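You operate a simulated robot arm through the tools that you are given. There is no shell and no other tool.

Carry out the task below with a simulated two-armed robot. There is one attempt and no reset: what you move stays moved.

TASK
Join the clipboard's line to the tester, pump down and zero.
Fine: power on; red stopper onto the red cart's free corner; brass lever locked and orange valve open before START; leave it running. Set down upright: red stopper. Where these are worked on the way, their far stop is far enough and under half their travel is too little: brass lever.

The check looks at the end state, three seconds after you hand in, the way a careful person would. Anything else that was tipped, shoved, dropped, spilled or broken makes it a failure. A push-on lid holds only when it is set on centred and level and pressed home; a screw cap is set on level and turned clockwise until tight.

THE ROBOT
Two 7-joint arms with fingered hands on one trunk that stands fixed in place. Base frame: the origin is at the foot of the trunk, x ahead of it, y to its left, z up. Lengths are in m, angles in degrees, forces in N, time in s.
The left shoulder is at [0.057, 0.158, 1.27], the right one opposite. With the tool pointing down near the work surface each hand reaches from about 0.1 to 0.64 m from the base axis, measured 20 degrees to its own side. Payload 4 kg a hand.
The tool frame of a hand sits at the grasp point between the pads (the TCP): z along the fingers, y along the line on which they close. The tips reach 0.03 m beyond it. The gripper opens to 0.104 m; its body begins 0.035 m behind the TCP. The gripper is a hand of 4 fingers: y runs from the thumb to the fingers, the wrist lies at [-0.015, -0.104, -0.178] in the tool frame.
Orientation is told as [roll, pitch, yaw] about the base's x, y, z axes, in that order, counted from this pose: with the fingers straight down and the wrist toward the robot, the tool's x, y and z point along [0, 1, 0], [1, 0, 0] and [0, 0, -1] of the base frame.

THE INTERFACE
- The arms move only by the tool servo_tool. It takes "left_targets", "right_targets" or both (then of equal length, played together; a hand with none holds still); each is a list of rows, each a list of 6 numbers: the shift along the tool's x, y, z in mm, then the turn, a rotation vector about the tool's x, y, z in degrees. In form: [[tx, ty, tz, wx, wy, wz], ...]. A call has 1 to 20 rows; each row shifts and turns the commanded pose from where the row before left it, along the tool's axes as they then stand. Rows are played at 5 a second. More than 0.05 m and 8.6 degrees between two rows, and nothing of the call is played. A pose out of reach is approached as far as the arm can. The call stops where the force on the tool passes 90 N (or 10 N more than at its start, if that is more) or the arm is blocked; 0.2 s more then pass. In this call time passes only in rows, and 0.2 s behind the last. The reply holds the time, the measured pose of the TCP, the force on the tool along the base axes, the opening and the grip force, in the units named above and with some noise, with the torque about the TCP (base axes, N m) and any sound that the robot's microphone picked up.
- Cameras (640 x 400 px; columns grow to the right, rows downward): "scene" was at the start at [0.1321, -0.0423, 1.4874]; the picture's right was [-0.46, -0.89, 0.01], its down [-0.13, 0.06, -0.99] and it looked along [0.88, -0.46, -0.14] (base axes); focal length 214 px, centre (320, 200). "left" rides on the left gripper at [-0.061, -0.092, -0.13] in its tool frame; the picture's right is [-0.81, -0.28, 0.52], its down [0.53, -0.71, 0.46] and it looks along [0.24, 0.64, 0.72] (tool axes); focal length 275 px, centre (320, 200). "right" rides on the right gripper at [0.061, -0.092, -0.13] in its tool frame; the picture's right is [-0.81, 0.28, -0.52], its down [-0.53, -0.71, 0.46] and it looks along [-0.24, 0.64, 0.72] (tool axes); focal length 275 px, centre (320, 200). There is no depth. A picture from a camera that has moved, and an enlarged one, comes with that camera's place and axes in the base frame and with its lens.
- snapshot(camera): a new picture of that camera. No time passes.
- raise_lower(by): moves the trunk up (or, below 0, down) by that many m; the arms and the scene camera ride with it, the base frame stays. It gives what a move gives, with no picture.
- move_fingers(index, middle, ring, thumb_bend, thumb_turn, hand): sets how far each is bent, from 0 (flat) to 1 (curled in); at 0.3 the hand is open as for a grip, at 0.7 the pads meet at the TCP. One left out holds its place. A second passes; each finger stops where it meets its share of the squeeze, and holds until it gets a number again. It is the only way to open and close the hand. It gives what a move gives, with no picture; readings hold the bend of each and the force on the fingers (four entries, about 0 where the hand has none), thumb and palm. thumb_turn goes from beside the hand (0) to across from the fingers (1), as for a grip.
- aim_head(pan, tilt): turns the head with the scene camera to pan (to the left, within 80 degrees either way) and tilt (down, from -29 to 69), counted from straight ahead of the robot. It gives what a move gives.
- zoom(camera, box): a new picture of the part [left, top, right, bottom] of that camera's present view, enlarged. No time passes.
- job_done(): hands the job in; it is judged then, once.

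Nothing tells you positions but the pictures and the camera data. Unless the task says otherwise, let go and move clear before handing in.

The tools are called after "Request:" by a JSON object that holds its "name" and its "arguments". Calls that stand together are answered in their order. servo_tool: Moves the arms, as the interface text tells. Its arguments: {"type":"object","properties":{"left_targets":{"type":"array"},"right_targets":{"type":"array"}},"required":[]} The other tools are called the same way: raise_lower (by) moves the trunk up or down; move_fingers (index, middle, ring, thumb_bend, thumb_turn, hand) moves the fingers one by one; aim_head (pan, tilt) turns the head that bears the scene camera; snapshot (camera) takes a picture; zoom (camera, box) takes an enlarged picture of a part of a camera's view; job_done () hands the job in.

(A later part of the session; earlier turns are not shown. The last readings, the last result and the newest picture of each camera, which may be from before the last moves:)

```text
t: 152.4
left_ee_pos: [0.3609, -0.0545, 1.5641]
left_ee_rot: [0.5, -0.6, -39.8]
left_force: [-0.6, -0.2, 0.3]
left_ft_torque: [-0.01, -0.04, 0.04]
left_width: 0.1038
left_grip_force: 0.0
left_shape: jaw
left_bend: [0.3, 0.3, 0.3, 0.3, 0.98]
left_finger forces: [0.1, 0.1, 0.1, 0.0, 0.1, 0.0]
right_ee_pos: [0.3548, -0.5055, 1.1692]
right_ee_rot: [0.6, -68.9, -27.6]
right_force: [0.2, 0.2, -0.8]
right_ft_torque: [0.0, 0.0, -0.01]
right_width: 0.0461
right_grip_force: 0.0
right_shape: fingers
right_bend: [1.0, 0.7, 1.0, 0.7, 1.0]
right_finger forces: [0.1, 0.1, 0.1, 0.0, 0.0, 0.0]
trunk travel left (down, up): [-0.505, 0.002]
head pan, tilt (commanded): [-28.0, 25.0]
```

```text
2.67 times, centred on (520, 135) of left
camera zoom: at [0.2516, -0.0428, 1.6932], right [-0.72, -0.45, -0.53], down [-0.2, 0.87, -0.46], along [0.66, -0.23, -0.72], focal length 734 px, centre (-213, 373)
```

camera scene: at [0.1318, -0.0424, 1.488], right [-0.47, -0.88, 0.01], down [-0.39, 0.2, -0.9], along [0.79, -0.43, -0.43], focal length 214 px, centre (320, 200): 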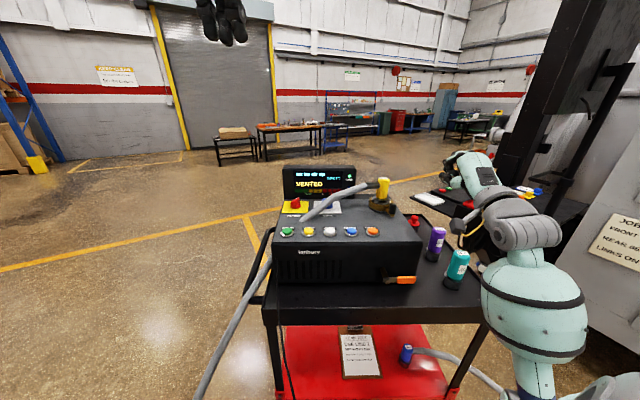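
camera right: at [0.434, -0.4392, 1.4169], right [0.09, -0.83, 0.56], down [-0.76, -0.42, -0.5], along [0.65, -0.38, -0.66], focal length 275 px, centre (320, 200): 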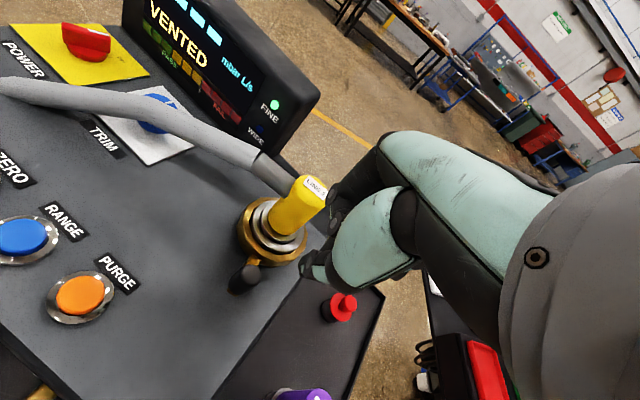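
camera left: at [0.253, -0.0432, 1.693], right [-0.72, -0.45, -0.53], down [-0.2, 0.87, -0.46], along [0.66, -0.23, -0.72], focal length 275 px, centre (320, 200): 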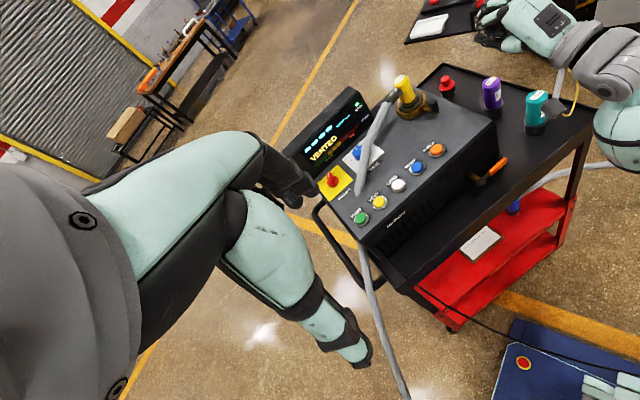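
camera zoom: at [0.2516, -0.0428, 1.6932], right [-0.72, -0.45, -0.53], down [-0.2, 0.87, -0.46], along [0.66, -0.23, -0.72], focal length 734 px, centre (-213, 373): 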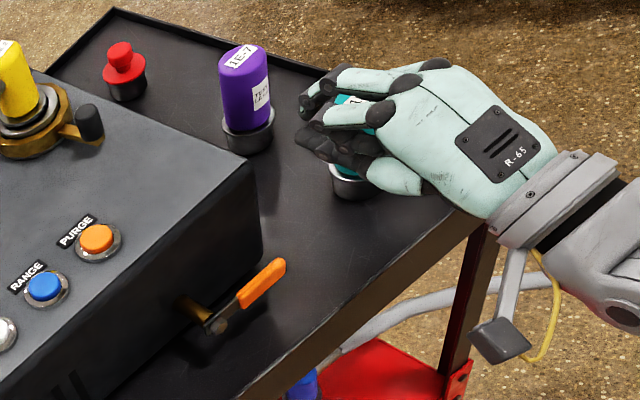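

The hand is near the teal bottle in height terms, so I will first draw back 3.5 cm, then lower in front of it.

Request:
{"name": "servo_tool", "arguments": {"right_targets": [[0, -6.3, -16.4, 0, 0, 0], [0, -6.3, -16.4, 0, 0, 0], [0, -28, 10.8, 0, 0, 0], [0, -28, 10.8, 0, 0, 0]]}}

Request:
{"name": "zoom", "arguments": {"camera": "scene", "box": [340, 180, 540, 330]}}

Request:
{"name": "zoom", "arguments": {"camera": "left", "box": [420, 60, 620, 210]}}

```text
t: 153.4
left_ee_pos: [0.3633, -0.0555, 1.5633]
left_ee_rot: [0.4, -0.5, -40.0]
left_force: [-0.5, 0.5, -0.1]
left_ft_torque: [-0.02, -0.03, -0.01]
left_width: 0.1039
left_grip_force: 0.0
left_shape: jaw
left_bend: [0.3, 0.3, 0.3, 0.3, 0.98]
left_finger forces: [0.0, 0.0, 0.0, 0.0, 0.0, 0.0]
right_ee_pos: [0.328, -0.4897, 1.1087]
right_ee_rot: [0.6, -68.7, -27.7]
right_force: [0.4, -0.1, 0.0]
right_ft_torque: [0.0, -0.01, 0.02]
right_width: 0.0462
right_grip_force: 0.1
right_shape: fingers
right_bend: [1.0, 0.7, 1.0, 0.7, 1.0]
right_finger forces: [0.0, 0.1, 0.0, 0.1, 0.0, 0.1]
trunk travel left (down, up): [-0.505, 0.002]
head pan, tilt (commanded): [-28.0, 25.0]
```

```text
2.67 times, centred on (440, 255) of scene
camera zoom: at [0.1319, -0.0427, 1.488], right [-0.47, -0.88, 0.01], down [-0.39, 0.2, -0.9], along [0.79, -0.43, -0.43], focal length 572 px, centre (0, 53)
```

zoom: 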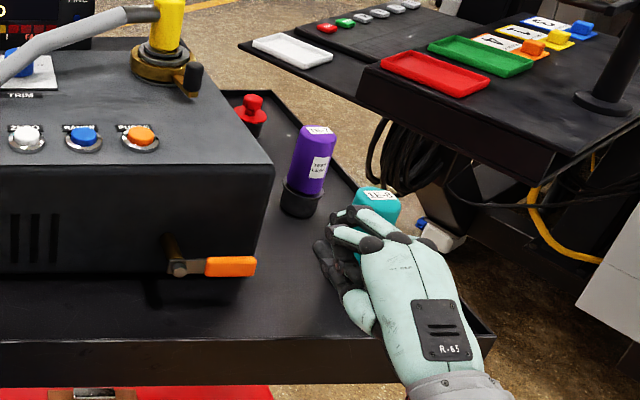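

```text
2.67 times, centred on (520, 135) of left
camera zoom: at [0.2535, -0.0436, 1.6929], right [-0.72, -0.45, -0.53], down [-0.2, 0.87, -0.46], along [0.66, -0.23, -0.72], focal length 734 px, centre (-213, 373)
```

zoom: 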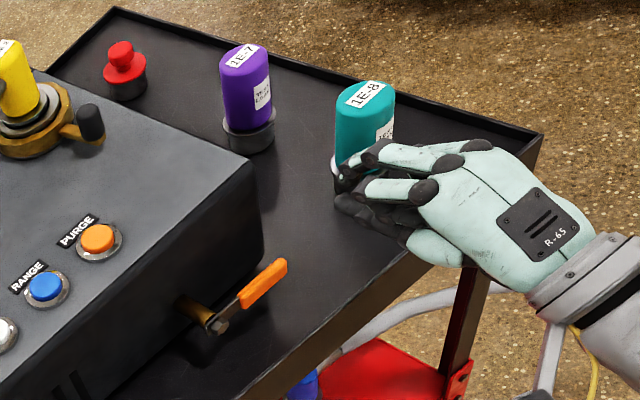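

The hand is clear of the teal bottle. I will lower it to just below the handle's height.

Request:
{"name": "servo_tool", "arguments": {"right_targets": [[0, -18.5, 7.1, 0, 0, 0], [0, -18.5, 7.1, 0, 0, 0], [0, -18.5, 7.1, 0, 0, 0]]}}

Request:
{"name": "zoom", "arguments": {"camera": "scene", "box": [340, 200, 500, 330]}}

Request:
{"name": "zoom", "arguments": {"camera": "left", "box": [440, 80, 600, 210]}}

```text
t: 154.2
left_ee_pos: [0.3621, -0.0558, 1.5629]
left_ee_rot: [0.5, -0.6, -39.9]
left_force: [0.0, -0.5, -0.3]
left_ft_torque: [-0.03, -0.02, 0.0]
left_width: 0.104
left_grip_force: 0.0
left_shape: jaw
left_bend: [0.3, 0.3, 0.3, 0.3, 0.98]
left_finger forces: [0.0, 0.0, 0.0, 0.0, 0.0, 0.0]
right_ee_pos: [0.3264, -0.4893, 1.0516]
right_ee_rot: [0.6, -68.8, -27.6]
right_force: [-0.7, -0.3, 0.0]
right_ft_torque: [0.0, 0.0, -0.01]
right_width: 0.0464
right_grip_force: 0.1
right_shape: fingers
right_bend: [1.0, 0.7, 1.0, 0.7, 1.0]
right_finger forces: [0.0, 0.0, 0.0, 0.0, 0.0, 0.0]
trunk travel left (down, up): [-0.505, 0.002]
head pan, tilt (commanded): [-28.0, 25.0]
```

```text
3.08 times, centred on (420, 265) of scene
camera zoom: at [0.1312, -0.0427, 1.488], right [-0.47, -0.88, 0.01], down [-0.38, 0.2, -0.9], along [0.79, -0.43, -0.43], focal length 660 px, centre (12, 0)
```

zoom: 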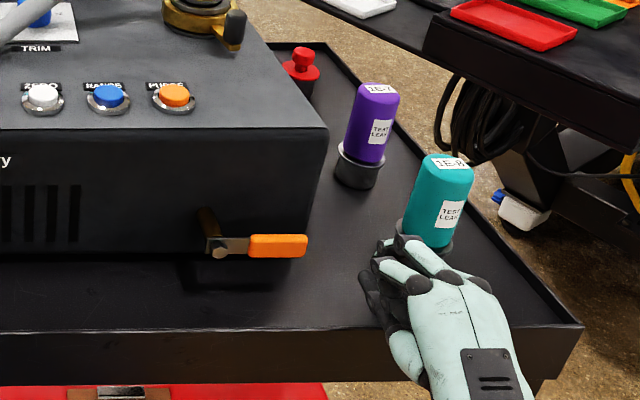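

```text
3.08 times, centred on (520, 145) of left
camera zoom: at [0.2526, -0.0435, 1.693], right [-0.72, -0.45, -0.53], down [-0.2, 0.87, -0.46], along [0.66, -0.23, -0.72], focal length 847 px, centre (-295, 369)
```

zoom: 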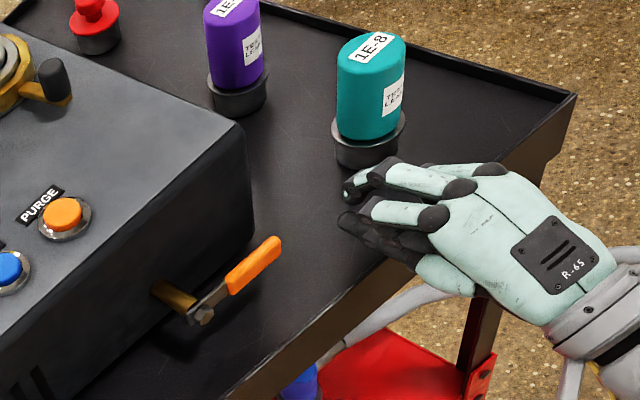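

The handle's end lies at about [0.376, -0.452, 1.068]. I will move the beak slightly forward and down, then slide it left beneath the handle.

Request:
{"name": "servo_tool", "arguments": {"right_targets": [[0, -1.5, 14.3, 0, 0, 0], [22, 0, 0, 0, 0, 0], [22, 0, 0, 0, 0, 0]]}}

Request:
{"name": "zoom", "arguments": {"camera": "scene", "box": [340, 200, 500, 330]}}

Request:
{"name": "zoom", "arguments": {"camera": "left", "box": [440, 80, 600, 210]}}

```text
t: 155.0
left_ee_pos: [0.3624, -0.0532, 1.5623]
left_ee_rot: [0.4, -0.6, -39.8]
left_force: [-0.8, 0.6, -0.6]
left_ft_torque: [0.01, -0.02, 0.0]
left_width: 0.1039
left_grip_force: 0.0
left_shape: jaw
left_bend: [0.3, 0.3, 0.3, 0.3, 0.98]
left_finger forces: [0.0, 0.1, 0.1, 0.0, 0.0, 0.0]
right_ee_pos: [0.3558, -0.4544, 1.0448]
right_ee_rot: [0.5, -68.9, -27.5]
right_force: [0.4, 0.5, 0.4]
right_ft_torque: [0.01, 0.01, -0.03]
right_width: 0.0464
right_grip_force: 0.0
right_shape: fingers
right_bend: [1.0, 0.7, 1.0, 0.7, 1.0]
right_finger forces: [0.0, 0.1, 0.1, 0.0, 0.1, 0.0]
trunk travel left (down, up): [-0.505, 0.002]
head pan, tilt (commanded): [-28.0, 25.0]
```

```text
3.08 times, centred on (420, 265) of scene
camera zoom: at [0.1314, -0.0415, 1.4881], right [-0.47, -0.88, 0.01], down [-0.39, 0.2, -0.9], along [0.79, -0.43, -0.43], focal length 660 px, centre (12, 0)
```

zoom: 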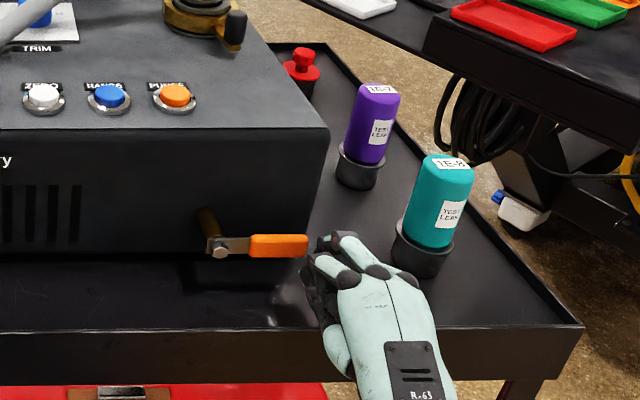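

```text
3.08 times, centred on (520, 145) of left
camera zoom: at [0.2527, -0.0421, 1.6931], right [-0.72, -0.45, -0.53], down [-0.2, 0.87, -0.46], along [0.66, -0.23, -0.72], focal length 847 px, centre (-295, 369)
```

zoom: 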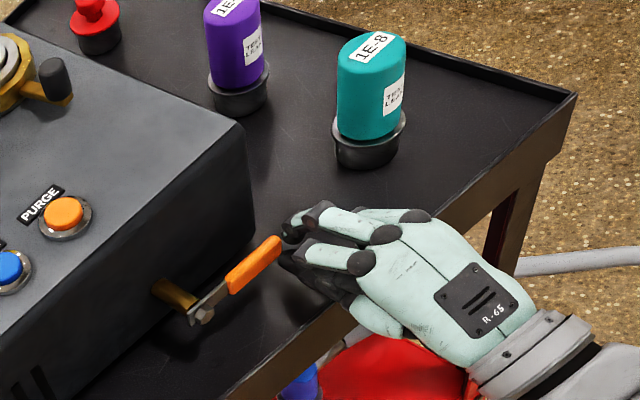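

The curled index knuckle would hit the handle's end, so lifting from below will not do. Instead I will back out, open the hand, and pinch the handle between thumb (below) and fingers (above), then turn it with a wrist roll.

Request:
{"name": "servo_tool", "arguments": {"right_targets": [[0, -10, -26, 0, 0, 0], [0, -12, -30, 0, 0, 0], [0, 0, 0, -5, 0, 0], [0, 0, 0, -5, 0, 0]]}}

Request:
{"name": "move_fingers", "arguments": {"hand": "right", "index": 0.48, "middle": 0.48, "ring": 0.48, "thumb_bend": 0.45, "thumb_turn": 1.0}}

Request:
{"name": "zoom", "arguments": {"camera": "scene", "box": [340, 200, 500, 330]}}

Request:
{"name": "zoom", "arguments": {"camera": "left", "box": [440, 80, 600, 210]}}

```text
t: 156.0
left_ee_pos: [0.3638, -0.0554, 1.5627]
left_ee_rot: [0.3, -0.4, -39.8]
left_force: [-0.7, -0.5, 0.0]
left_ft_torque: [0.01, 0.03, 0.01]
left_width: 0.104
left_grip_force: 0.0
left_shape: jaw
left_bend: [0.3, 0.3, 0.3, 0.3, 0.98]
left_finger forces: [0.0, 0.1, 0.1, 0.0, 0.0, 0.0]
right_ee_pos: [0.3029, -0.4286, 1.0436]
right_ee_rot: [1.1, -78.8, -28.4]
right_force: [0.2, 0.0, -0.1]
right_ft_torque: [-0.05, -0.02, -0.02]
right_width: 0.0461
right_grip_force: 0.1
right_shape: fingers
right_bend: [1.0, 0.7, 1.0, 0.7, 1.0]
right_finger forces: [0.1, 0.0, 0.1, 0.1, 0.0, 0.0]
trunk travel left (down, up): [-0.505, 0.002]
head pan, tilt (commanded): [-28.0, 25.0]
```

```text
t: 157.0
left_ee_pos: [0.3631, -0.0564, 1.5634]
left_ee_rot: [0.5, -0.5, -39.9]
left_force: [0.3, -0.3, 0.3]
left_ft_torque: [-0.02, -0.01, -0.01]
left_width: 0.1039
left_grip_force: 0.1
left_shape: jaw
left_bend: [0.3, 0.3, 0.3, 0.3, 0.98]
left_finger forces: [0.1, 0.0, 0.0, 0.0, 0.0, 0.0]
right_ee_pos: [0.3022, -0.4287, 1.0434]
right_ee_rot: [1.3, -78.8, -28.4]
right_force: [0.5, 0.9, 0.0]
right_ft_torque: [-0.03, -0.03, 0.02]
right_width: 0.0608
right_grip_force: 0.0
right_shape: fingers
right_bend: [0.48, 0.48, 0.48, 0.45, 0.99]
right_finger forces: [0.1, 0.0, 0.0, 0.1, 0.0, 0.1]
trunk travel left (down, up): [-0.505, 0.002]
head pan, tilt (commanded): [-28.0, 25.0]
```

```text
3.08 times, centred on (420, 265) of scene
camera zoom: at [0.1313, -0.0429, 1.488], right [-0.47, -0.88, 0.01], down [-0.39, 0.2, -0.9], along [0.79, -0.43, -0.43], focal length 660 px, centre (12, 0)
```

zoom: 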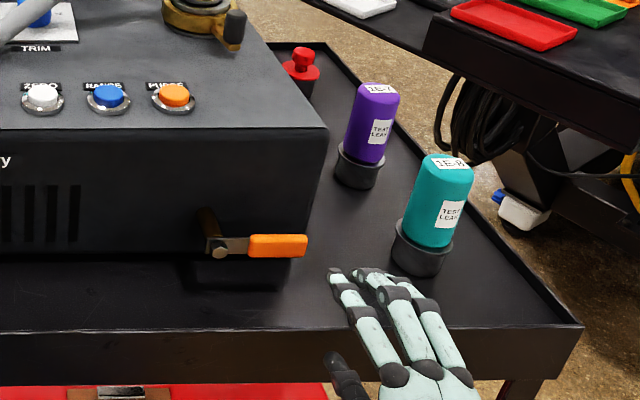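

```text
3.08 times, centred on (520, 145) of left
camera zoom: at [0.2527, -0.0438, 1.693], right [-0.72, -0.45, -0.53], down [-0.2, 0.87, -0.46], along [0.66, -0.23, -0.72], focal length 847 px, centre (-295, 369)
```

zoom: 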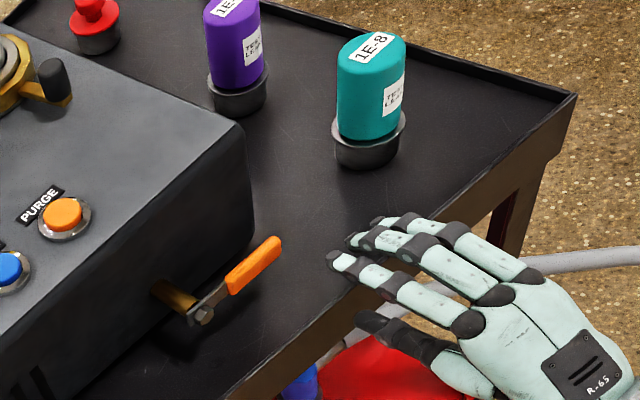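

The open hand points forward, fingers above and thumb below. I will raise it to the handle's level and centre it on the grip.

Request:
{"name": "servo_tool", "arguments": {"right_targets": [[12, 13.5, -2.6, 0, 0, 0], [13, 13.5, -2.6, 0, 0, 0], [13, 0, 0, 0, 0, 0]]}}

Request:
{"name": "zoom", "arguments": {"camera": "scene", "box": [340, 200, 500, 330]}}

Request:
{"name": "zoom", "arguments": {"camera": "left", "box": [440, 80, 600, 210]}}

Request:
{"name": "snapshot", "arguments": {"camera": "right"}}

```text
t: 157.8
left_ee_pos: [0.3624, -0.0559, 1.5633]
left_ee_rot: [0.4, -0.5, -39.9]
left_force: [0.3, -0.3, 0.3]
left_ft_torque: [0.0, 0.02, 0.03]
left_width: 0.1038
left_grip_force: 0.0
left_shape: jaw
left_bend: [0.3, 0.3, 0.3, 0.3, 0.98]
left_finger forces: [0.1, 0.1, 0.1, 0.0, 0.0, 0.1]
right_ee_pos: [0.3207, -0.3946, 1.0722]
right_ee_rot: [0.9, -78.8, -27.9]
right_force: [-0.1, 0.5, 0.9]
right_ft_torque: [-0.04, 0.01, 0.0]
right_width: 0.0604
right_grip_force: 0.1
right_shape: fingers
right_bend: [0.48, 0.48, 0.48, 0.45, 0.99]
right_finger forces: [0.0, 0.0, 0.1, 0.1, 0.1, 0.0]
trunk travel left (down, up): [-0.505, 0.002]
head pan, tilt (commanded): [-28.0, 25.0]
```

```text
3.08 times, centred on (420, 265) of scene
camera zoom: at [0.1317, -0.0424, 1.488], right [-0.47, -0.88, 0.01], down [-0.39, 0.2, -0.9], along [0.79, -0.43, -0.43], focal length 660 px, centre (12, 0)
```

zoom: 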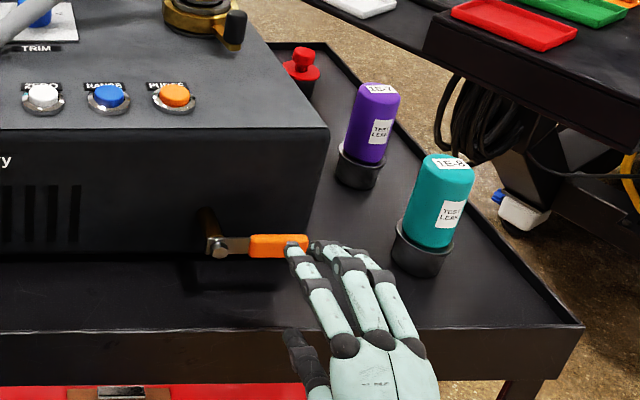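

```text
3.08 times, centred on (520, 145) of left
camera zoom: at [0.2532, -0.0432, 1.693], right [-0.72, -0.45, -0.53], down [-0.2, 0.87, -0.46], along [0.66, -0.23, -0.72], focal length 847 px, centre (-295, 369)
```

zoom: 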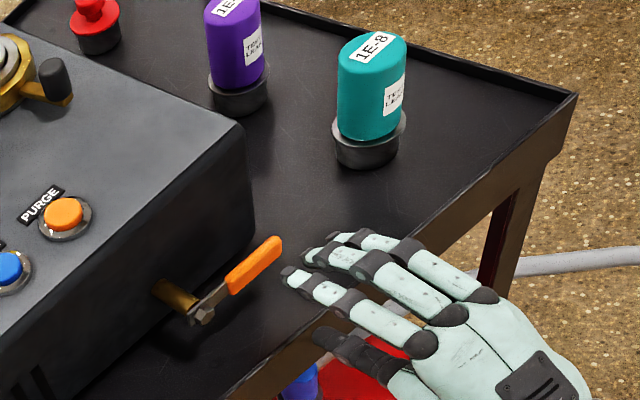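

```text
taken
camera right: at [0.2192, -0.2735, 1.0069], right [-0.77, -0.52, 0.37], down [0.03, -0.61, -0.79], along [0.63, -0.6, 0.49], focal length 275 px, centre (320, 200)
```

right: 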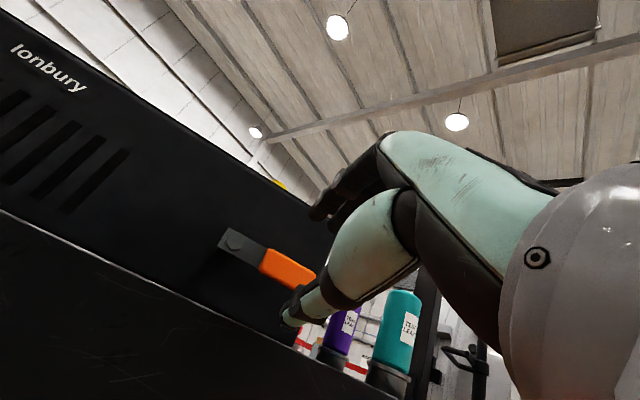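

From below I can see the handle lies between thumb and fingers. I will move forward so that it comes between them.

Request:
{"name": "servo_tool", "arguments": {"right_targets": [[0, 4.4, 22.5, 0, 0, 0], [0, 4.4, 22.5, 0, 0, 0], [0, 4.4, 22.5, 0, 0, 0]]}}

Request:
{"name": "zoom", "arguments": {"camera": "right", "box": [200, 160, 440, 340]}}

Request:
{"name": "zoom", "arguments": {"camera": "left", "box": [440, 80, 600, 210]}}

Request:
{"name": "zoom", "arguments": {"camera": "scene", "box": [340, 200, 500, 330]}}

```text
t: 158.6
left_ee_pos: [0.3622, -0.0547, 1.5633]
left_ee_rot: [0.3, -0.5, -39.9]
left_force: [0.3, -0.3, 0.0]
left_ft_torque: [0.01, -0.01, 0.0]
left_width: 0.1041
left_grip_force: 0.1
left_shape: jaw
left_bend: [0.3, 0.3, 0.3, 0.3, 0.98]
left_finger forces: [0.1, 0.0, 0.0, 0.0, 0.0, 0.1]
right_ee_pos: [0.3818, -0.4279, 1.0727]
right_ee_rot: [1.1, -78.9, -28.4]
right_force: [0.0, -0.8, -0.1]
right_ft_torque: [0.01, -0.03, 0.01]
right_width: 0.0609
right_grip_force: 0.1
right_shape: fingers
right_bend: [0.48, 0.48, 0.48, 0.45, 0.99]
right_finger forces: [0.1, 0.0, 0.0, 0.0, 0.1, 0.0]
trunk travel left (down, up): [-0.505, 0.002]
head pan, tilt (commanded): [-28.0, 25.0]
```

```text
2.22 times, centred on (320, 250) of right
camera zoom: at [0.2806, -0.307, 1.0056], right [-0.77, -0.52, 0.37], down [0.03, -0.61, -0.79], along [0.63, -0.6, 0.49], focal length 612 px, centre (320, 89)
```

zoom: 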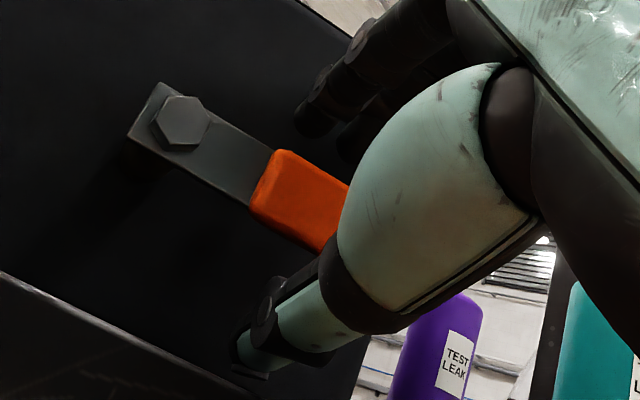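

```text
3.08 times, centred on (520, 145) of left
camera zoom: at [0.2533, -0.0439, 1.6929], right [-0.72, -0.45, -0.53], down [-0.2, 0.87, -0.46], along [0.66, -0.23, -0.72], focal length 847 px, centre (-295, 369)
```

zoom: 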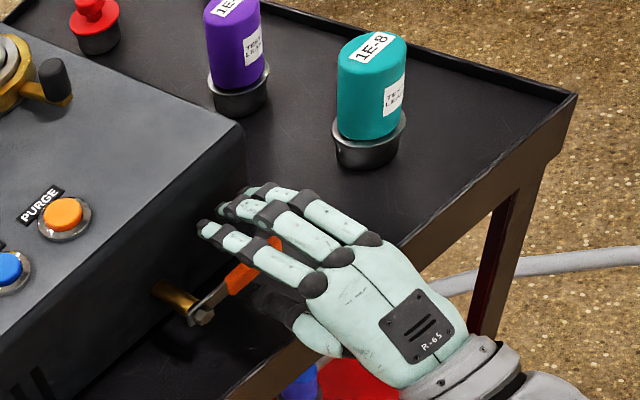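

```text
3.08 times, centred on (420, 265) of scene
camera zoom: at [0.1319, -0.043, 1.488], right [-0.47, -0.88, 0.01], down [-0.39, 0.2, -0.9], along [0.79, -0.43, -0.43], focal length 660 px, centre (12, 0)
```

zoom: 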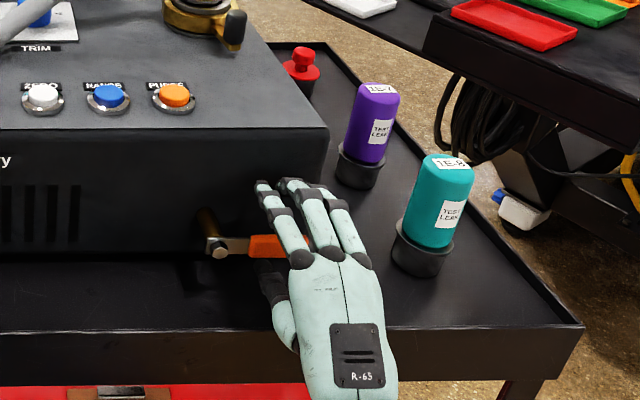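

The handle is between the thumb below and the fingers above. I will close on it.

Request:
{"name": "move_fingers", "arguments": {"hand": "right", "index": 0.75, "middle": 0.75, "ring": 0.75, "thumb_bend": 0.75}}

Request:
{"name": "zoom", "arguments": {"camera": "right", "box": [200, 160, 440, 340]}}

Request:
{"name": "zoom", "arguments": {"camera": "left", "box": [440, 80, 600, 210]}}

```text
t: 159.6
left_ee_pos: [0.3645, -0.0568, 1.5638]
left_ee_rot: [0.5, -0.4, -39.9]
left_force: [0.1, 0.3, 0.1]
left_ft_torque: [0.0, -0.02, -0.03]
left_width: 0.1038
left_grip_force: 0.2
left_shape: jaw
left_bend: [0.3, 0.3, 0.3, 0.3, 0.98]
left_finger forces: [0.1, 0.0, 0.0, 0.0, 0.0, 0.1]
right_ee_pos: [0.3829, -0.4293, 1.0687]
right_ee_rot: [1.2, -78.6, -28.3]
right_force: [10.7, -8.7, -0.8]
right_ft_torque: [-0.01, 0.27, 0.2]
right_width: 0.0047
right_grip_force: 16.0
right_shape: fingers
right_bend: [0.74, 0.74, 0.73, 0.66, 1.0]
right_finger forces: [6.7, 3.9, 8.7, 0.0, 13.2, 0.1]
trunk travel left (down, up): [-0.505, 0.002]
head pan, tilt (commanded): [-28.0, 25.0]
```

```text
2.22 times, centred on (320, 250) of right
camera zoom: at [0.2817, -0.3081, 1.0045], right [-0.77, -0.52, 0.37], down [0.03, -0.61, -0.79], along [0.63, -0.6, 0.49], focal length 612 px, centre (320, 89)
```

zoom: 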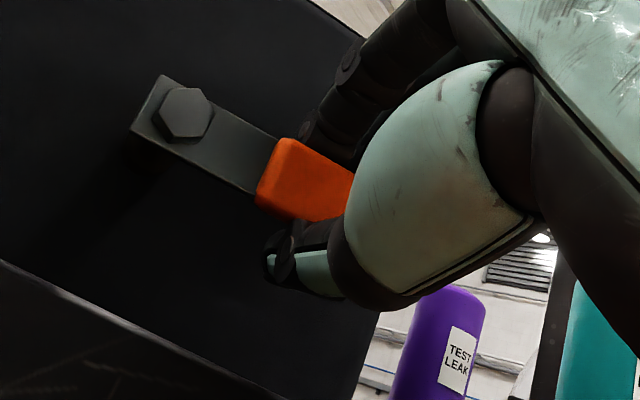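

```text
3.08 times, centred on (520, 145) of left
camera zoom: at [0.2556, -0.0458, 1.6925], right [-0.73, -0.44, -0.53], down [-0.2, 0.87, -0.46], along [0.66, -0.23, -0.72], focal length 847 px, centre (-295, 369)
```

zoom: 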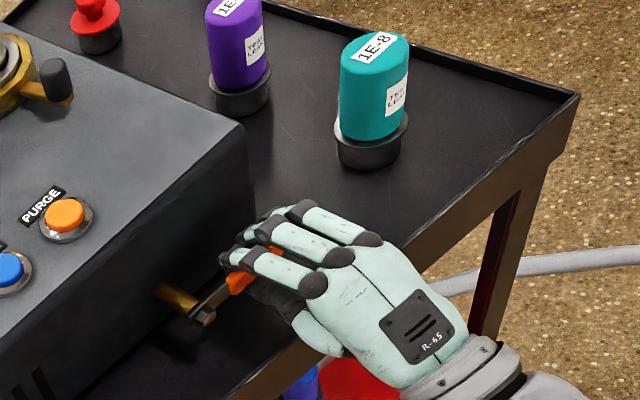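

The fingers hold the handle. I will now turn it upward about its pivot, rolling the wrist along with the arc, in steps.

Request:
{"name": "servo_tool", "arguments": {"right_targets": [[0.4, 5, -1, 0, -1.16, -5.9], [0.4, 5, -1, 0, -1.16, -5.9], [0.4, 5, -1, 0, -1.16, -5.9], [0.4, 5, -1, 0, -1.16, -5.9]]}}

Request:
{"name": "zoom", "arguments": {"camera": "right", "box": [200, 160, 440, 340]}}

Request:
{"name": "zoom", "arguments": {"camera": "left", "box": [440, 80, 600, 210]}}

Request:
{"name": "zoom", "arguments": {"camera": "scene", "box": [340, 200, 500, 330]}}

```text
t: 160.6
left_ee_pos: [0.3657, -0.0565, 1.5631]
left_ee_rot: [0.5, -0.4, -39.9]
left_force: [0.0, -0.1, 0.3]
left_ft_torque: [0.01, 0.0, 0.0]
left_width: 0.1041
left_grip_force: 0.1
left_shape: jaw
left_bend: [0.3, 0.3, 0.3, 0.3, 0.98]
left_finger forces: [0.0, 0.0, 0.1, 0.0, 0.1, 0.0]
right_ee_pos: [0.386, -0.4238, 1.089]
right_ee_rot: [-66.0, -63.6, 36.6]
right_force: [10.6, -1.1, 0.2]
right_ft_torque: [-0.01, 0.3, 0.1]
right_width: 0.0044
right_grip_force: 13.8
right_shape: fingers
right_bend: [0.74, 0.74, 0.73, 0.66, 1.0]
right_finger forces: [6.1, 3.5, 5.9, 0.1, 12.6, 0.1]
trunk travel left (down, up): [-0.505, 0.002]
head pan, tilt (commanded): [-28.0, 25.0]
```

```text
2.22 times, centred on (320, 250) of right
camera zoom: at [0.2701, -0.3308, 1.0054], right [-0.67, -0.32, 0.67], down [-0.09, -0.86, -0.51], along [0.74, -0.4, 0.55], focal length 612 px, centre (320, 89)
```

zoom: 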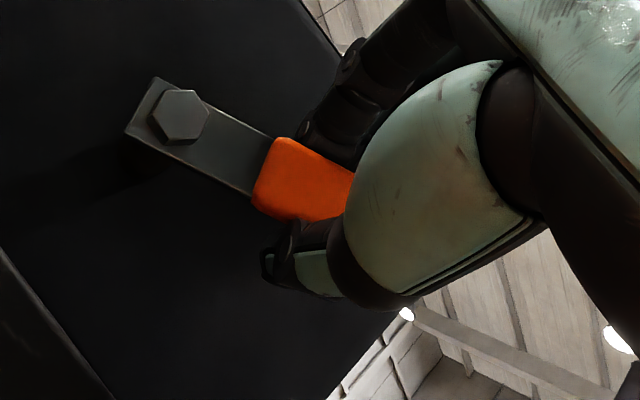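

```text
3.08 times, centred on (520, 145) of left
camera zoom: at [0.2562, -0.0451, 1.6924], right [-0.73, -0.44, -0.53], down [-0.2, 0.87, -0.46], along [0.66, -0.23, -0.72], focal length 847 px, centre (-295, 369)
```

zoom: 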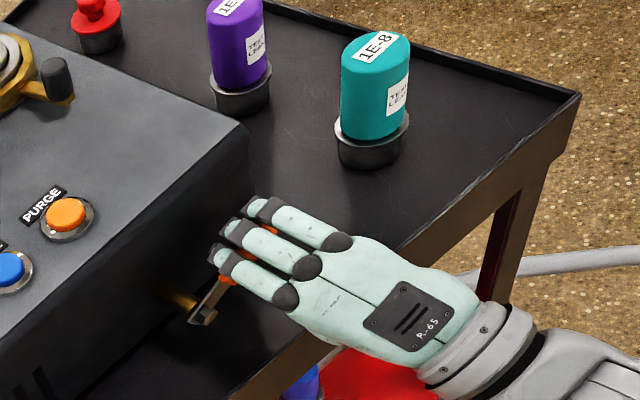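

```text
3.08 times, centred on (420, 265) of scene
camera zoom: at [0.1348, -0.0441, 1.4877], right [-0.47, -0.88, 0.01], down [-0.39, 0.2, -0.9], along [0.79, -0.42, -0.44], focal length 660 px, centre (12, 0)
```

zoom: 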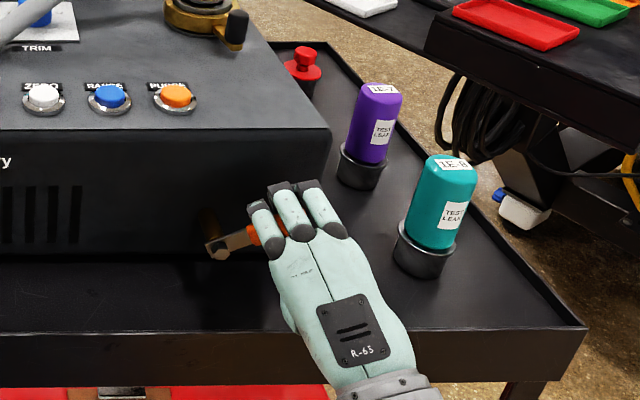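

The handle turns up freely with the hand. I will continue the roll.

Request:
{"name": "servo_tool", "arguments": {"right_targets": [[0.4, 5, -1, 0, -1.16, -5.9], [0.4, 5, -1, 0, -1.16, -5.9], [0.4, 5, -1, 0, -1.16, -5.9], [0.4, 5, -1, 0, -1.16, -5.9], [0.4, 5, -1, 0, -1.16, -5.9], [0.4, 5, -1, 0, -1.16, -5.9]]}}

Request:
{"name": "zoom", "arguments": {"camera": "right", "box": [200, 160, 440, 340]}}

Request:
{"name": "zoom", "arguments": {"camera": "scene", "box": [340, 200, 500, 330]}}

```text
t: 162.0
left_ee_pos: [0.3659, -0.0566, 1.5628]
left_ee_rot: [0.4, -0.4, -39.9]
left_force: [-0.5, 0.1, -0.3]
left_ft_torque: [0.03, 0.02, 0.03]
left_width: 0.1042
left_grip_force: 0.1
left_shape: jaw
left_bend: [0.3, 0.3, 0.3, 0.3, 0.98]
left_finger forces: [0.1, 0.0, 0.0, 0.1, 0.0, 0.0]
right_ee_pos: [0.3957, -0.4058, 1.1111]
right_ee_rot: [-83.4, -29.3, 50.1]
right_force: [7.3, -0.8, 0.0]
right_ft_torque: [0.06, 0.19, -0.05]
right_width: 0.003
right_grip_force: 11.6
right_shape: fingers
right_bend: [0.74, 0.74, 0.74, 0.68, 1.0]
right_finger forces: [7.5, 3.6, 2.0, 0.0, 10.1, 0.0]
trunk travel left (down, up): [-0.505, 0.002]
head pan, tilt (commanded): [-28.0, 25.0]
```

```text
2.22 times, centred on (320, 250) of right
camera zoom: at [0.2548, -0.3613, 1.0262], right [-0.44, 0.13, 0.89], down [-0.16, -0.99, 0.07], along [0.88, -0.11, 0.45], focal length 612 px, centre (320, 89)
```

zoom: 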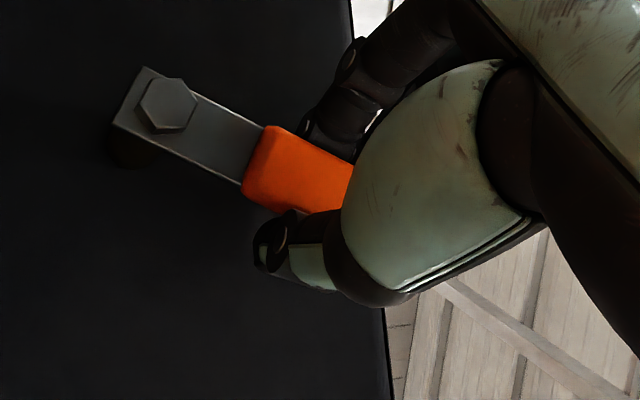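

```text
3.08 times, centred on (420, 265) of scene
camera zoom: at [0.1347, -0.0442, 1.4877], right [-0.47, -0.88, 0.01], down [-0.39, 0.2, -0.9], along [0.79, -0.42, -0.44], focal length 660 px, centre (12, 0)
```

zoom: 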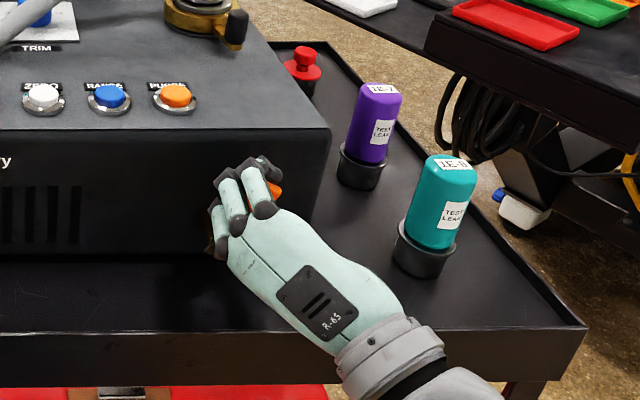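

It is at about 60° now. I will carry on to the upright position.

Request:
{"name": "servo_tool", "arguments": {"right_targets": [[0.4, 5, -1, 0, -1.16, -5.9], [0.4, 5, -1, 0, -1.16, -5.9], [0.4, 5, -1, 0, -1.16, -5.9], [0.4, 5, -1, 0, -1.16, -5.9], [0.4, 5, -1, 0, -1.16, -5.9]]}}

Request:
{"name": "zoom", "arguments": {"camera": "right", "box": [200, 160, 440, 340]}}

Request:
{"name": "zoom", "arguments": {"camera": "scene", "box": [340, 200, 500, 330]}}

Request:
{"name": "zoom", "arguments": {"camera": "left", "box": [440, 80, 600, 210]}}

```text
t: 163.2
left_ee_pos: [0.3612, -0.057, 1.5628]
left_ee_rot: [0.5, -0.4, -39.9]
left_force: [-0.5, -0.4, 0.4]
left_ft_torque: [-0.01, -0.05, 0.0]
left_width: 0.1038
left_grip_force: 0.1
left_shape: jaw
left_bend: [0.3, 0.3, 0.3, 0.3, 0.98]
left_finger forces: [0.1, 0.0, 0.0, 0.0, 0.0, 0.1]
right_ee_pos: [0.4065, -0.3846, 1.1169]
right_ee_rot: [-90.1, 0.1, 51.8]
right_force: [2.9, -3.9, -0.2]
right_ft_torque: [0.04, 0.05, -0.09]
right_width: 0.0012
right_grip_force: 10.8
right_shape: fingers
right_bend: [0.74, 0.74, 0.75, 0.69, 1.0]
right_finger forces: [8.1, 2.9, 0.2, 0.1, 9.8, 0.0]
right hand out of reach, approached as far as the arm can: row 5
trunk travel left (down, up): [-0.505, 0.002]
head pan, tilt (commanded): [-28.0, 25.0]
```

```text
2.22 times, centred on (320, 250) of right
camera zoom: at [0.2481, -0.3771, 1.0558], right [-0.24, 0.54, 0.81], down [-0.08, -0.84, 0.53], along [0.97, 0.06, 0.24], focal length 612 px, centre (320, 89)
```

zoom: 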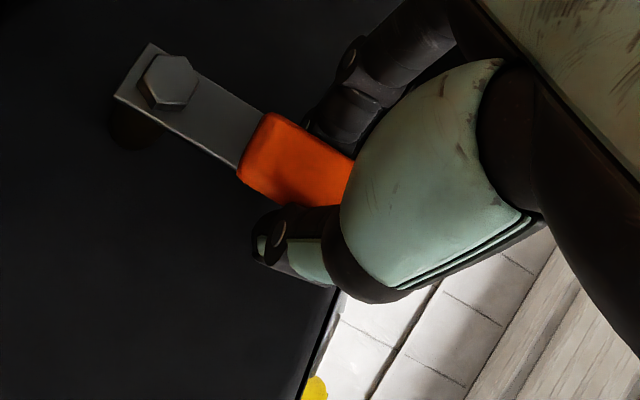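

```text
3.08 times, centred on (420, 265) of scene
camera zoom: at [0.1312, -0.0444, 1.488], right [-0.47, -0.88, 0.01], down [-0.38, 0.2, -0.9], along [0.79, -0.42, -0.43], focal length 660 px, centre (12, 0)
```

zoom: 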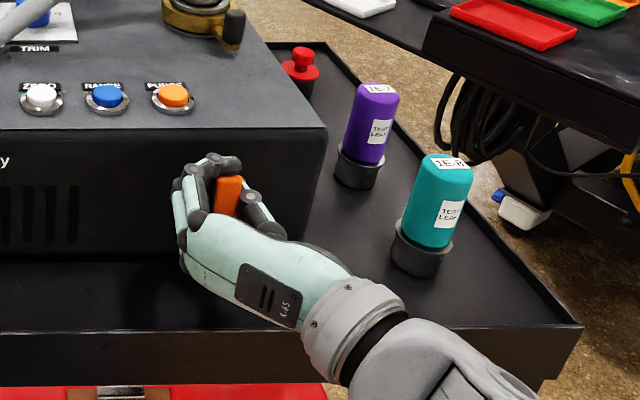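

```text
3.08 times, centred on (520, 145) of left
camera zoom: at [0.2522, -0.0455, 1.6931], right [-0.72, -0.44, -0.53], down [-0.2, 0.87, -0.46], along [0.66, -0.23, -0.72], focal length 847 px, centre (-295, 369)
```

zoom: 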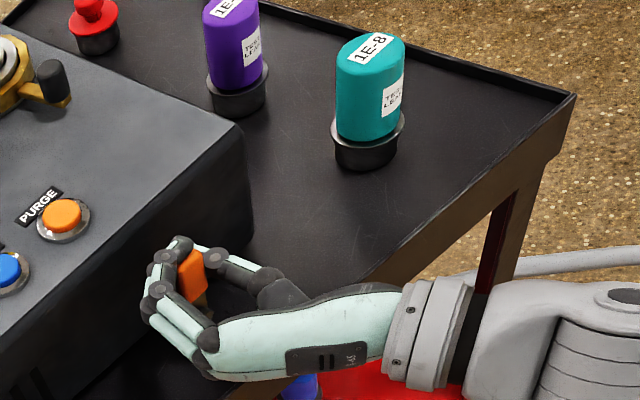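

The handle stands about upright. I will nudge it a little further along to see whether it is at its stop.

Request:
{"name": "servo_tool", "arguments": {"right_targets": [[0, 4, -0.8, 0, 0, 0], [0, 4, -0.8, 0, 0, 0]]}}

Request:
{"name": "zoom", "arguments": {"camera": "scene", "box": [340, 200, 500, 330]}}

Request:
{"name": "zoom", "arguments": {"camera": "right", "box": [200, 160, 440, 340]}}

```text
t: 163.8
left_ee_pos: [0.3596, -0.0599, 1.5635]
left_ee_rot: [0.6, -0.5, -39.9]
left_force: [0.3, -1.2, 0.0]
left_ft_torque: [0.01, -0.02, 0.01]
left_width: 0.1042
left_grip_force: 0.0
left_shape: jaw
left_bend: [0.3, 0.3, 0.3, 0.3, 0.98]
left_finger forces: [0.0, 0.0, 0.0, 0.0, 0.1, 0.0]
right_ee_pos: [0.4108, -0.3812, 1.1153]
right_ee_rot: [-90.1, -0.1, 51.6]
right_force: [-8.0, -18.2, -0.4]
right_ft_torque: [0.02, 0.02, -0.19]
right_width: 0.0024
right_grip_force: 12.5
right_shape: fingers
right_bend: [0.74, 0.75, 0.75, 0.67, 1.0]
right_finger forces: [4.8, 1.6, 1.7, 0.0, 16.7, 0.0]
trunk travel left (down, up): [-0.505, 0.002]
head pan, tilt (commanded): [-28.0, 25.0]
```

```text
3.08 times, centred on (420, 265) of scene
camera zoom: at [0.1293, -0.047, 1.4881], right [-0.47, -0.88, 0.0], down [-0.38, 0.2, -0.9], along [0.8, -0.42, -0.43], focal length 660 px, centre (12, 0)
```

zoom: 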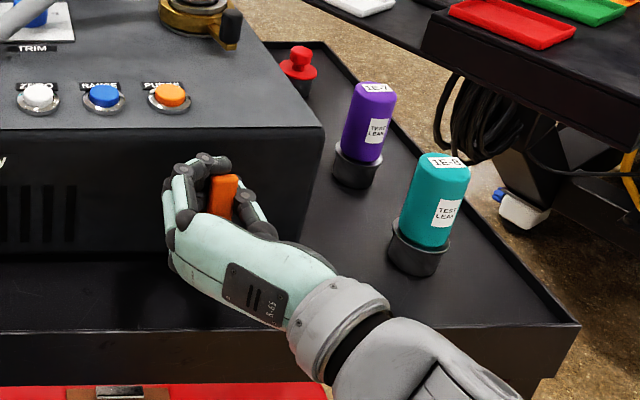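

```text
2.22 times, centred on (320, 250) of right
camera zoom: at [0.2517, -0.3723, 1.0543], right [-0.24, 0.54, 0.81], down [-0.09, -0.84, 0.53], along [0.97, 0.06, 0.25], focal length 612 px, centre (320, 89)
```

zoom: 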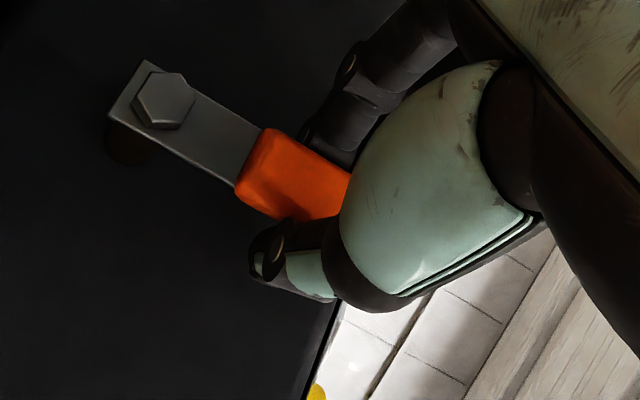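

The valve resists at 20 N, so it is at its open stop, with the handle upright. I will ease off, open the fingers, and draw straight back.

Request:
{"name": "servo_tool", "arguments": {"right_targets": [[0, -6, 1.2, 0, 0, 0]]}}

Request:
{"name": "move_fingers", "arguments": {"hand": "right", "index": 0.45, "middle": 0.45, "ring": 0.45, "thumb_bend": 0.4}}

Request:
{"name": "zoom", "arguments": {"camera": "right", "box": [200, 160, 440, 340]}}

Request:
{"name": "zoom", "arguments": {"camera": "scene", "box": [340, 200, 500, 330]}}

```text
t: 164.2
left_ee_pos: [0.3637, -0.0571, 1.5635]
left_ee_rot: [0.5, -0.5, -39.9]
left_force: [-0.2, 1.1, 1.0]
left_ft_torque: [0.0, 0.02, 0.0]
left_width: 0.1038
left_grip_force: 0.1
left_shape: jaw
left_bend: [0.3, 0.3, 0.3, 0.3, 0.98]
left_finger forces: [0.0, 0.0, 0.0, 0.1, 0.0, 0.0]
right_ee_pos: [0.4084, -0.3814, 1.1161]
right_ee_rot: [-90.0, -0.1, 51.7]
right_force: [-0.6, -10.4, 0.0]
right_ft_torque: [0.04, -0.02, -0.1]
right_width: 0.002
right_grip_force: 10.6
right_shape: fingers
right_bend: [0.74, 0.75, 0.75, 0.68, 1.0]
right_finger forces: [6.2, 1.7, 1.3, 0.0, 12.4, 0.0]
trunk travel left (down, up): [-0.505, 0.002]
head pan, tilt (commanded): [-28.0, 25.0]
```

```text
t: 165.2
left_ee_pos: [0.3625, -0.0551, 1.5634]
left_ee_rot: [0.4, -0.6, -39.9]
left_force: [0.6, -0.8, -0.7]
left_ft_torque: [-0.02, 0.03, 0.03]
left_width: 0.1043
left_grip_force: 0.2
left_shape: jaw
left_bend: [0.3, 0.3, 0.3, 0.3, 0.98]
left_finger forces: [0.1, 0.0, 0.0, 0.0, 0.0, 0.0]
right_ee_pos: [0.4083, -0.3814, 1.1175]
right_ee_rot: [-90.0, 0.0, 51.8]
right_force: [-0.4, 0.2, 0.4]
right_ft_torque: [0.01, 0.02, 0.0]
right_width: 0.0707
right_grip_force: 0.2
right_shape: fingers
right_bend: [0.45, 0.45, 0.45, 0.4, 0.99]
right_finger forces: [0.0, 0.0, 0.0, 0.0, 0.1, 0.0]
trunk travel left (down, up): [-0.505, 0.002]
head pan, tilt (commanded): [-28.0, 25.0]
```

```text
2.22 times, centred on (320, 250) of right
camera zoom: at [0.2495, -0.3732, 1.0552], right [-0.24, 0.54, 0.81], down [-0.08, -0.84, 0.53], along [0.97, 0.06, 0.24], focal length 612 px, centre (320, 89)
```

zoom: 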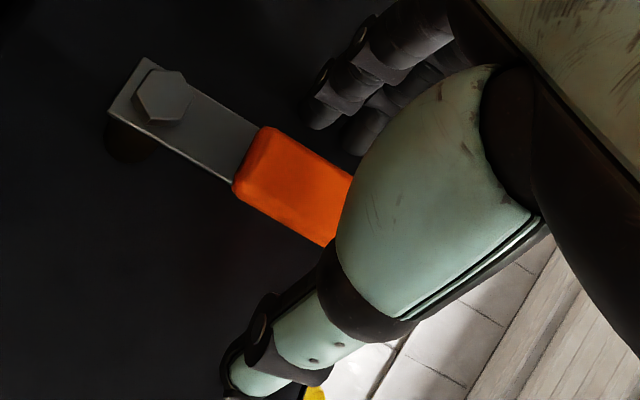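

```text
3.08 times, centred on (420, 265) of scene
camera zoom: at [0.1313, -0.0423, 1.4881], right [-0.47, -0.88, 0.01], down [-0.39, 0.2, -0.9], along [0.79, -0.43, -0.43], focal length 660 px, centre (12, 0)
```

zoom: 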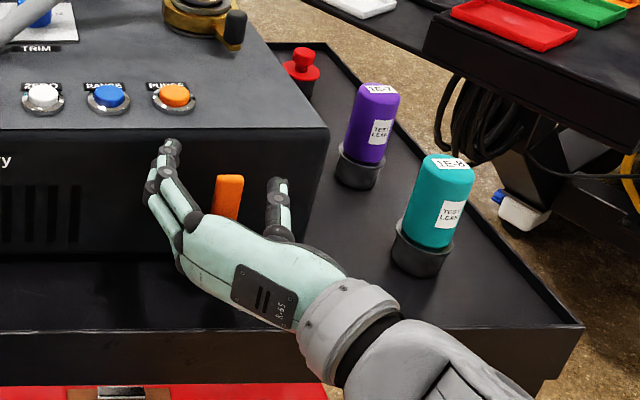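

The handle stays upright and the hand is open around it. I will draw back clear of it.

Request:
{"name": "servo_tool", "arguments": {"right_targets": [[0, -4.5, -22.9, 0, 0, 0], [0, -4.5, -22.9, 0, 0, 0], [0, -4.5, -22.9, 0, 0, 0]]}}

Request:
{"name": "snapshot", "arguments": {"camera": "scene"}}

Request:
{"name": "zoom", "arguments": {"camera": "scene", "box": [260, 150, 460, 310]}}

```text
t: 166.0
left_ee_pos: [0.3618, -0.0541, 1.564]
left_ee_rot: [0.5, -0.6, -40.0]
left_force: [-0.1, -0.8, 0.4]
left_ft_torque: [0.03, 0.0, -0.01]
left_width: 0.104
left_grip_force: 0.0
left_shape: jaw
left_bend: [0.3, 0.3, 0.3, 0.3, 0.98]
left_finger forces: [0.0, 0.0, 0.0, 0.1, 0.0, 0.1]
right_ee_pos: [0.3702, -0.3717, 1.0822]
right_ee_rot: [-89.9, -0.1, 51.8]
right_force: [0.2, 0.0, 0.3]
right_ft_torque: [0.0, -0.02, 0.02]
right_width: 0.0706
right_grip_force: 0.0
right_shape: fingers
right_bend: [0.45, 0.45, 0.45, 0.4, 0.99]
right_finger forces: [0.1, 0.0, 0.0, 0.0, 0.0, 0.0]
right hand out of reach, approached as far as the arm can: row 1, 2, 3
trunk travel left (down, up): [-0.505, 0.002]
head pan, tilt (commanded): [-28.0, 25.0]
```

```text
taken
camera scene: at [0.1309, -0.0424, 1.4881], right [-0.47, -0.88, 0.01], down [-0.38, 0.2, -0.9], along [0.79, -0.43, -0.43], focal length 214 px, centre (320, 200)
```

scene: 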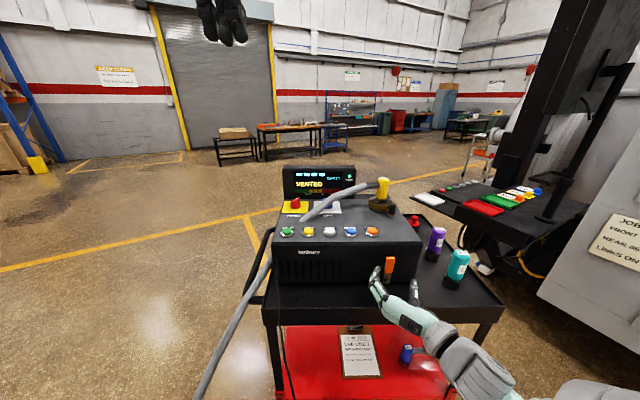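

```text
2.50 times, centred on (360, 230) of scene
camera zoom: at [0.1309, -0.0424, 1.4881], right [-0.47, -0.88, 0.01], down [-0.38, 0.2, -0.9], along [0.79, -0.43, -0.43], focal length 536 px, centre (220, 125)
```

zoom: 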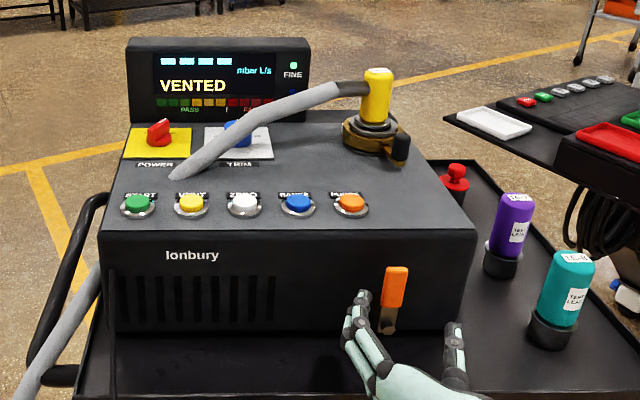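

The valve handle is clearly upright now, open. I will roll the wrist back while withdrawing.

Request:
{"name": "servo_tool", "arguments": {"right_targets": [[0, -2, -8, 0, 1.16, 5.9], [0, -2, -8, 0, 1.16, 5.9], [0, -2, -8, 0, 1.16, 5.9], [0, -2, -8, 0, 1.16, 5.9], [0, -2, -8, 0, 1.16, 5.9]]}}

Request:
{"name": "zoom", "arguments": {"camera": "scene", "box": [260, 150, 500, 330]}}

```text
t: 167.2
left_ee_pos: [0.362, -0.0552, 1.5636]
left_ee_rot: [0.3, -0.7, -39.9]
left_force: [-0.4, 0.8, -0.7]
left_ft_torque: [-0.01, -0.01, 0.0]
left_width: 0.104
left_grip_force: 0.0
left_shape: jaw
left_bend: [0.3, 0.3, 0.3, 0.3, 0.98]
left_finger forces: [0.0, 0.0, 0.0, 0.0, 0.0, 0.0]
right_ee_pos: [0.3321, -0.3552, 1.0825]
right_ee_rot: [-83.6, -29.5, 50.1]
right_force: [0.6, -0.4, 0.7]
right_ft_torque: [-0.02, -0.01, -0.01]
right_width: 0.0707
right_grip_force: 0.0
right_shape: fingers
right_bend: [0.45, 0.45, 0.45, 0.4, 0.99]
right_finger forces: [0.1, 0.0, 0.0, 0.1, 0.0, 0.1]
trunk travel left (down, up): [-0.505, 0.002]
head pan, tilt (commanded): [-28.0, 25.0]
```

```text
2.22 times, centred on (380, 240) of scene
camera zoom: at [0.1308, -0.0419, 1.4881], right [-0.47, -0.88, 0.01], down [-0.38, 0.2, -0.9], along [0.79, -0.43, -0.43], focal length 477 px, centre (187, 111)
```

zoom: 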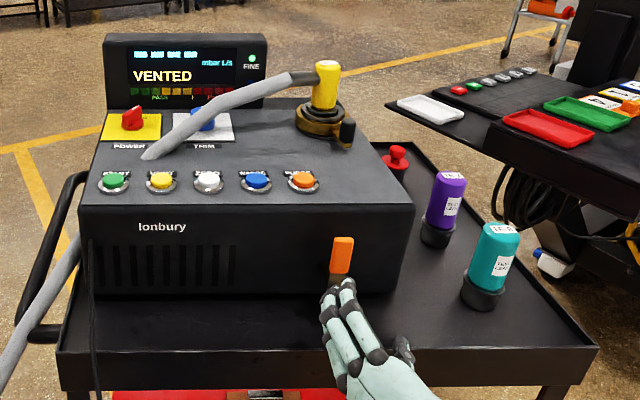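

The hand is clear of the valve. I will roll the wrist fully back and move right and up by the way it came.

Request:
{"name": "servo_tool", "arguments": {"right_targets": [[0, 0, 0, 0, 1.45, 7.3], [0, 0, 0, 0, 1.45, 7.3], [0, 0, 0, 0, 1.45, 7.3], [0, 0, 0, 0, 1.45, 7.3], [0, 0, 0, 0, 1.45, 7.3], [0, 0, 0, 0, 1.45, 7.3], [0, 0, 0, 0, 1.45, 7.3], [0, 0, 0, 0, 1.3, 6.5], [-30, 0, 0, 0, 0, 0], [-30, 0, 0, 0, 0, 0], [-30, 0, 0, 0, 0, 0], [-30, 0, 0, 0, 0, 0]]}}

Request:
{"name": "snapshot", "arguments": {"camera": "scene"}}

```text
t: 169.8
left_ee_pos: [0.3624, -0.0581, 1.564]
left_ee_rot: [0.5, -0.4, -39.9]
left_force: [-0.6, -0.1, 0.7]
left_ft_torque: [0.01, 0.04, 0.01]
left_width: 0.1041
left_grip_force: 0.1
left_shape: jaw
left_bend: [0.3, 0.3, 0.3, 0.3, 0.98]
left_finger forces: [0.1, 0.1, 0.0, 0.0, 0.0, 0.0]
right_ee_pos: [0.2761, -0.4636, 1.0819]
right_ee_rot: [-5.4, -78.7, -21.7]
right_force: [-0.2, -0.5, 0.7]
right_ft_torque: [0.0, -0.01, -0.02]
right_width: 0.071
right_grip_force: 0.1
right_shape: fingers
right_bend: [0.45, 0.45, 0.45, 0.4, 0.99]
right_finger forces: [0.0, 0.0, 0.1, 0.0, 0.0, 0.0]
trunk travel left (down, up): [-0.505, 0.002]
head pan, tilt (commanded): [-28.0, 25.0]
```

```text
taken
camera scene: at [0.1308, -0.044, 1.488], right [-0.47, -0.88, 0.01], down [-0.38, 0.2, -0.9], along [0.79, -0.42, -0.43], focal length 214 px, centre (320, 200)
```

scene: 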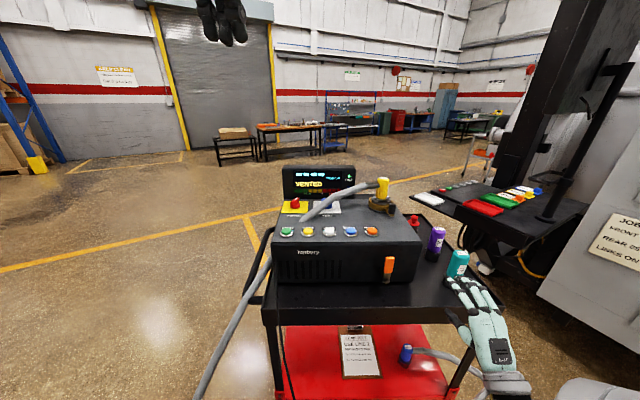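

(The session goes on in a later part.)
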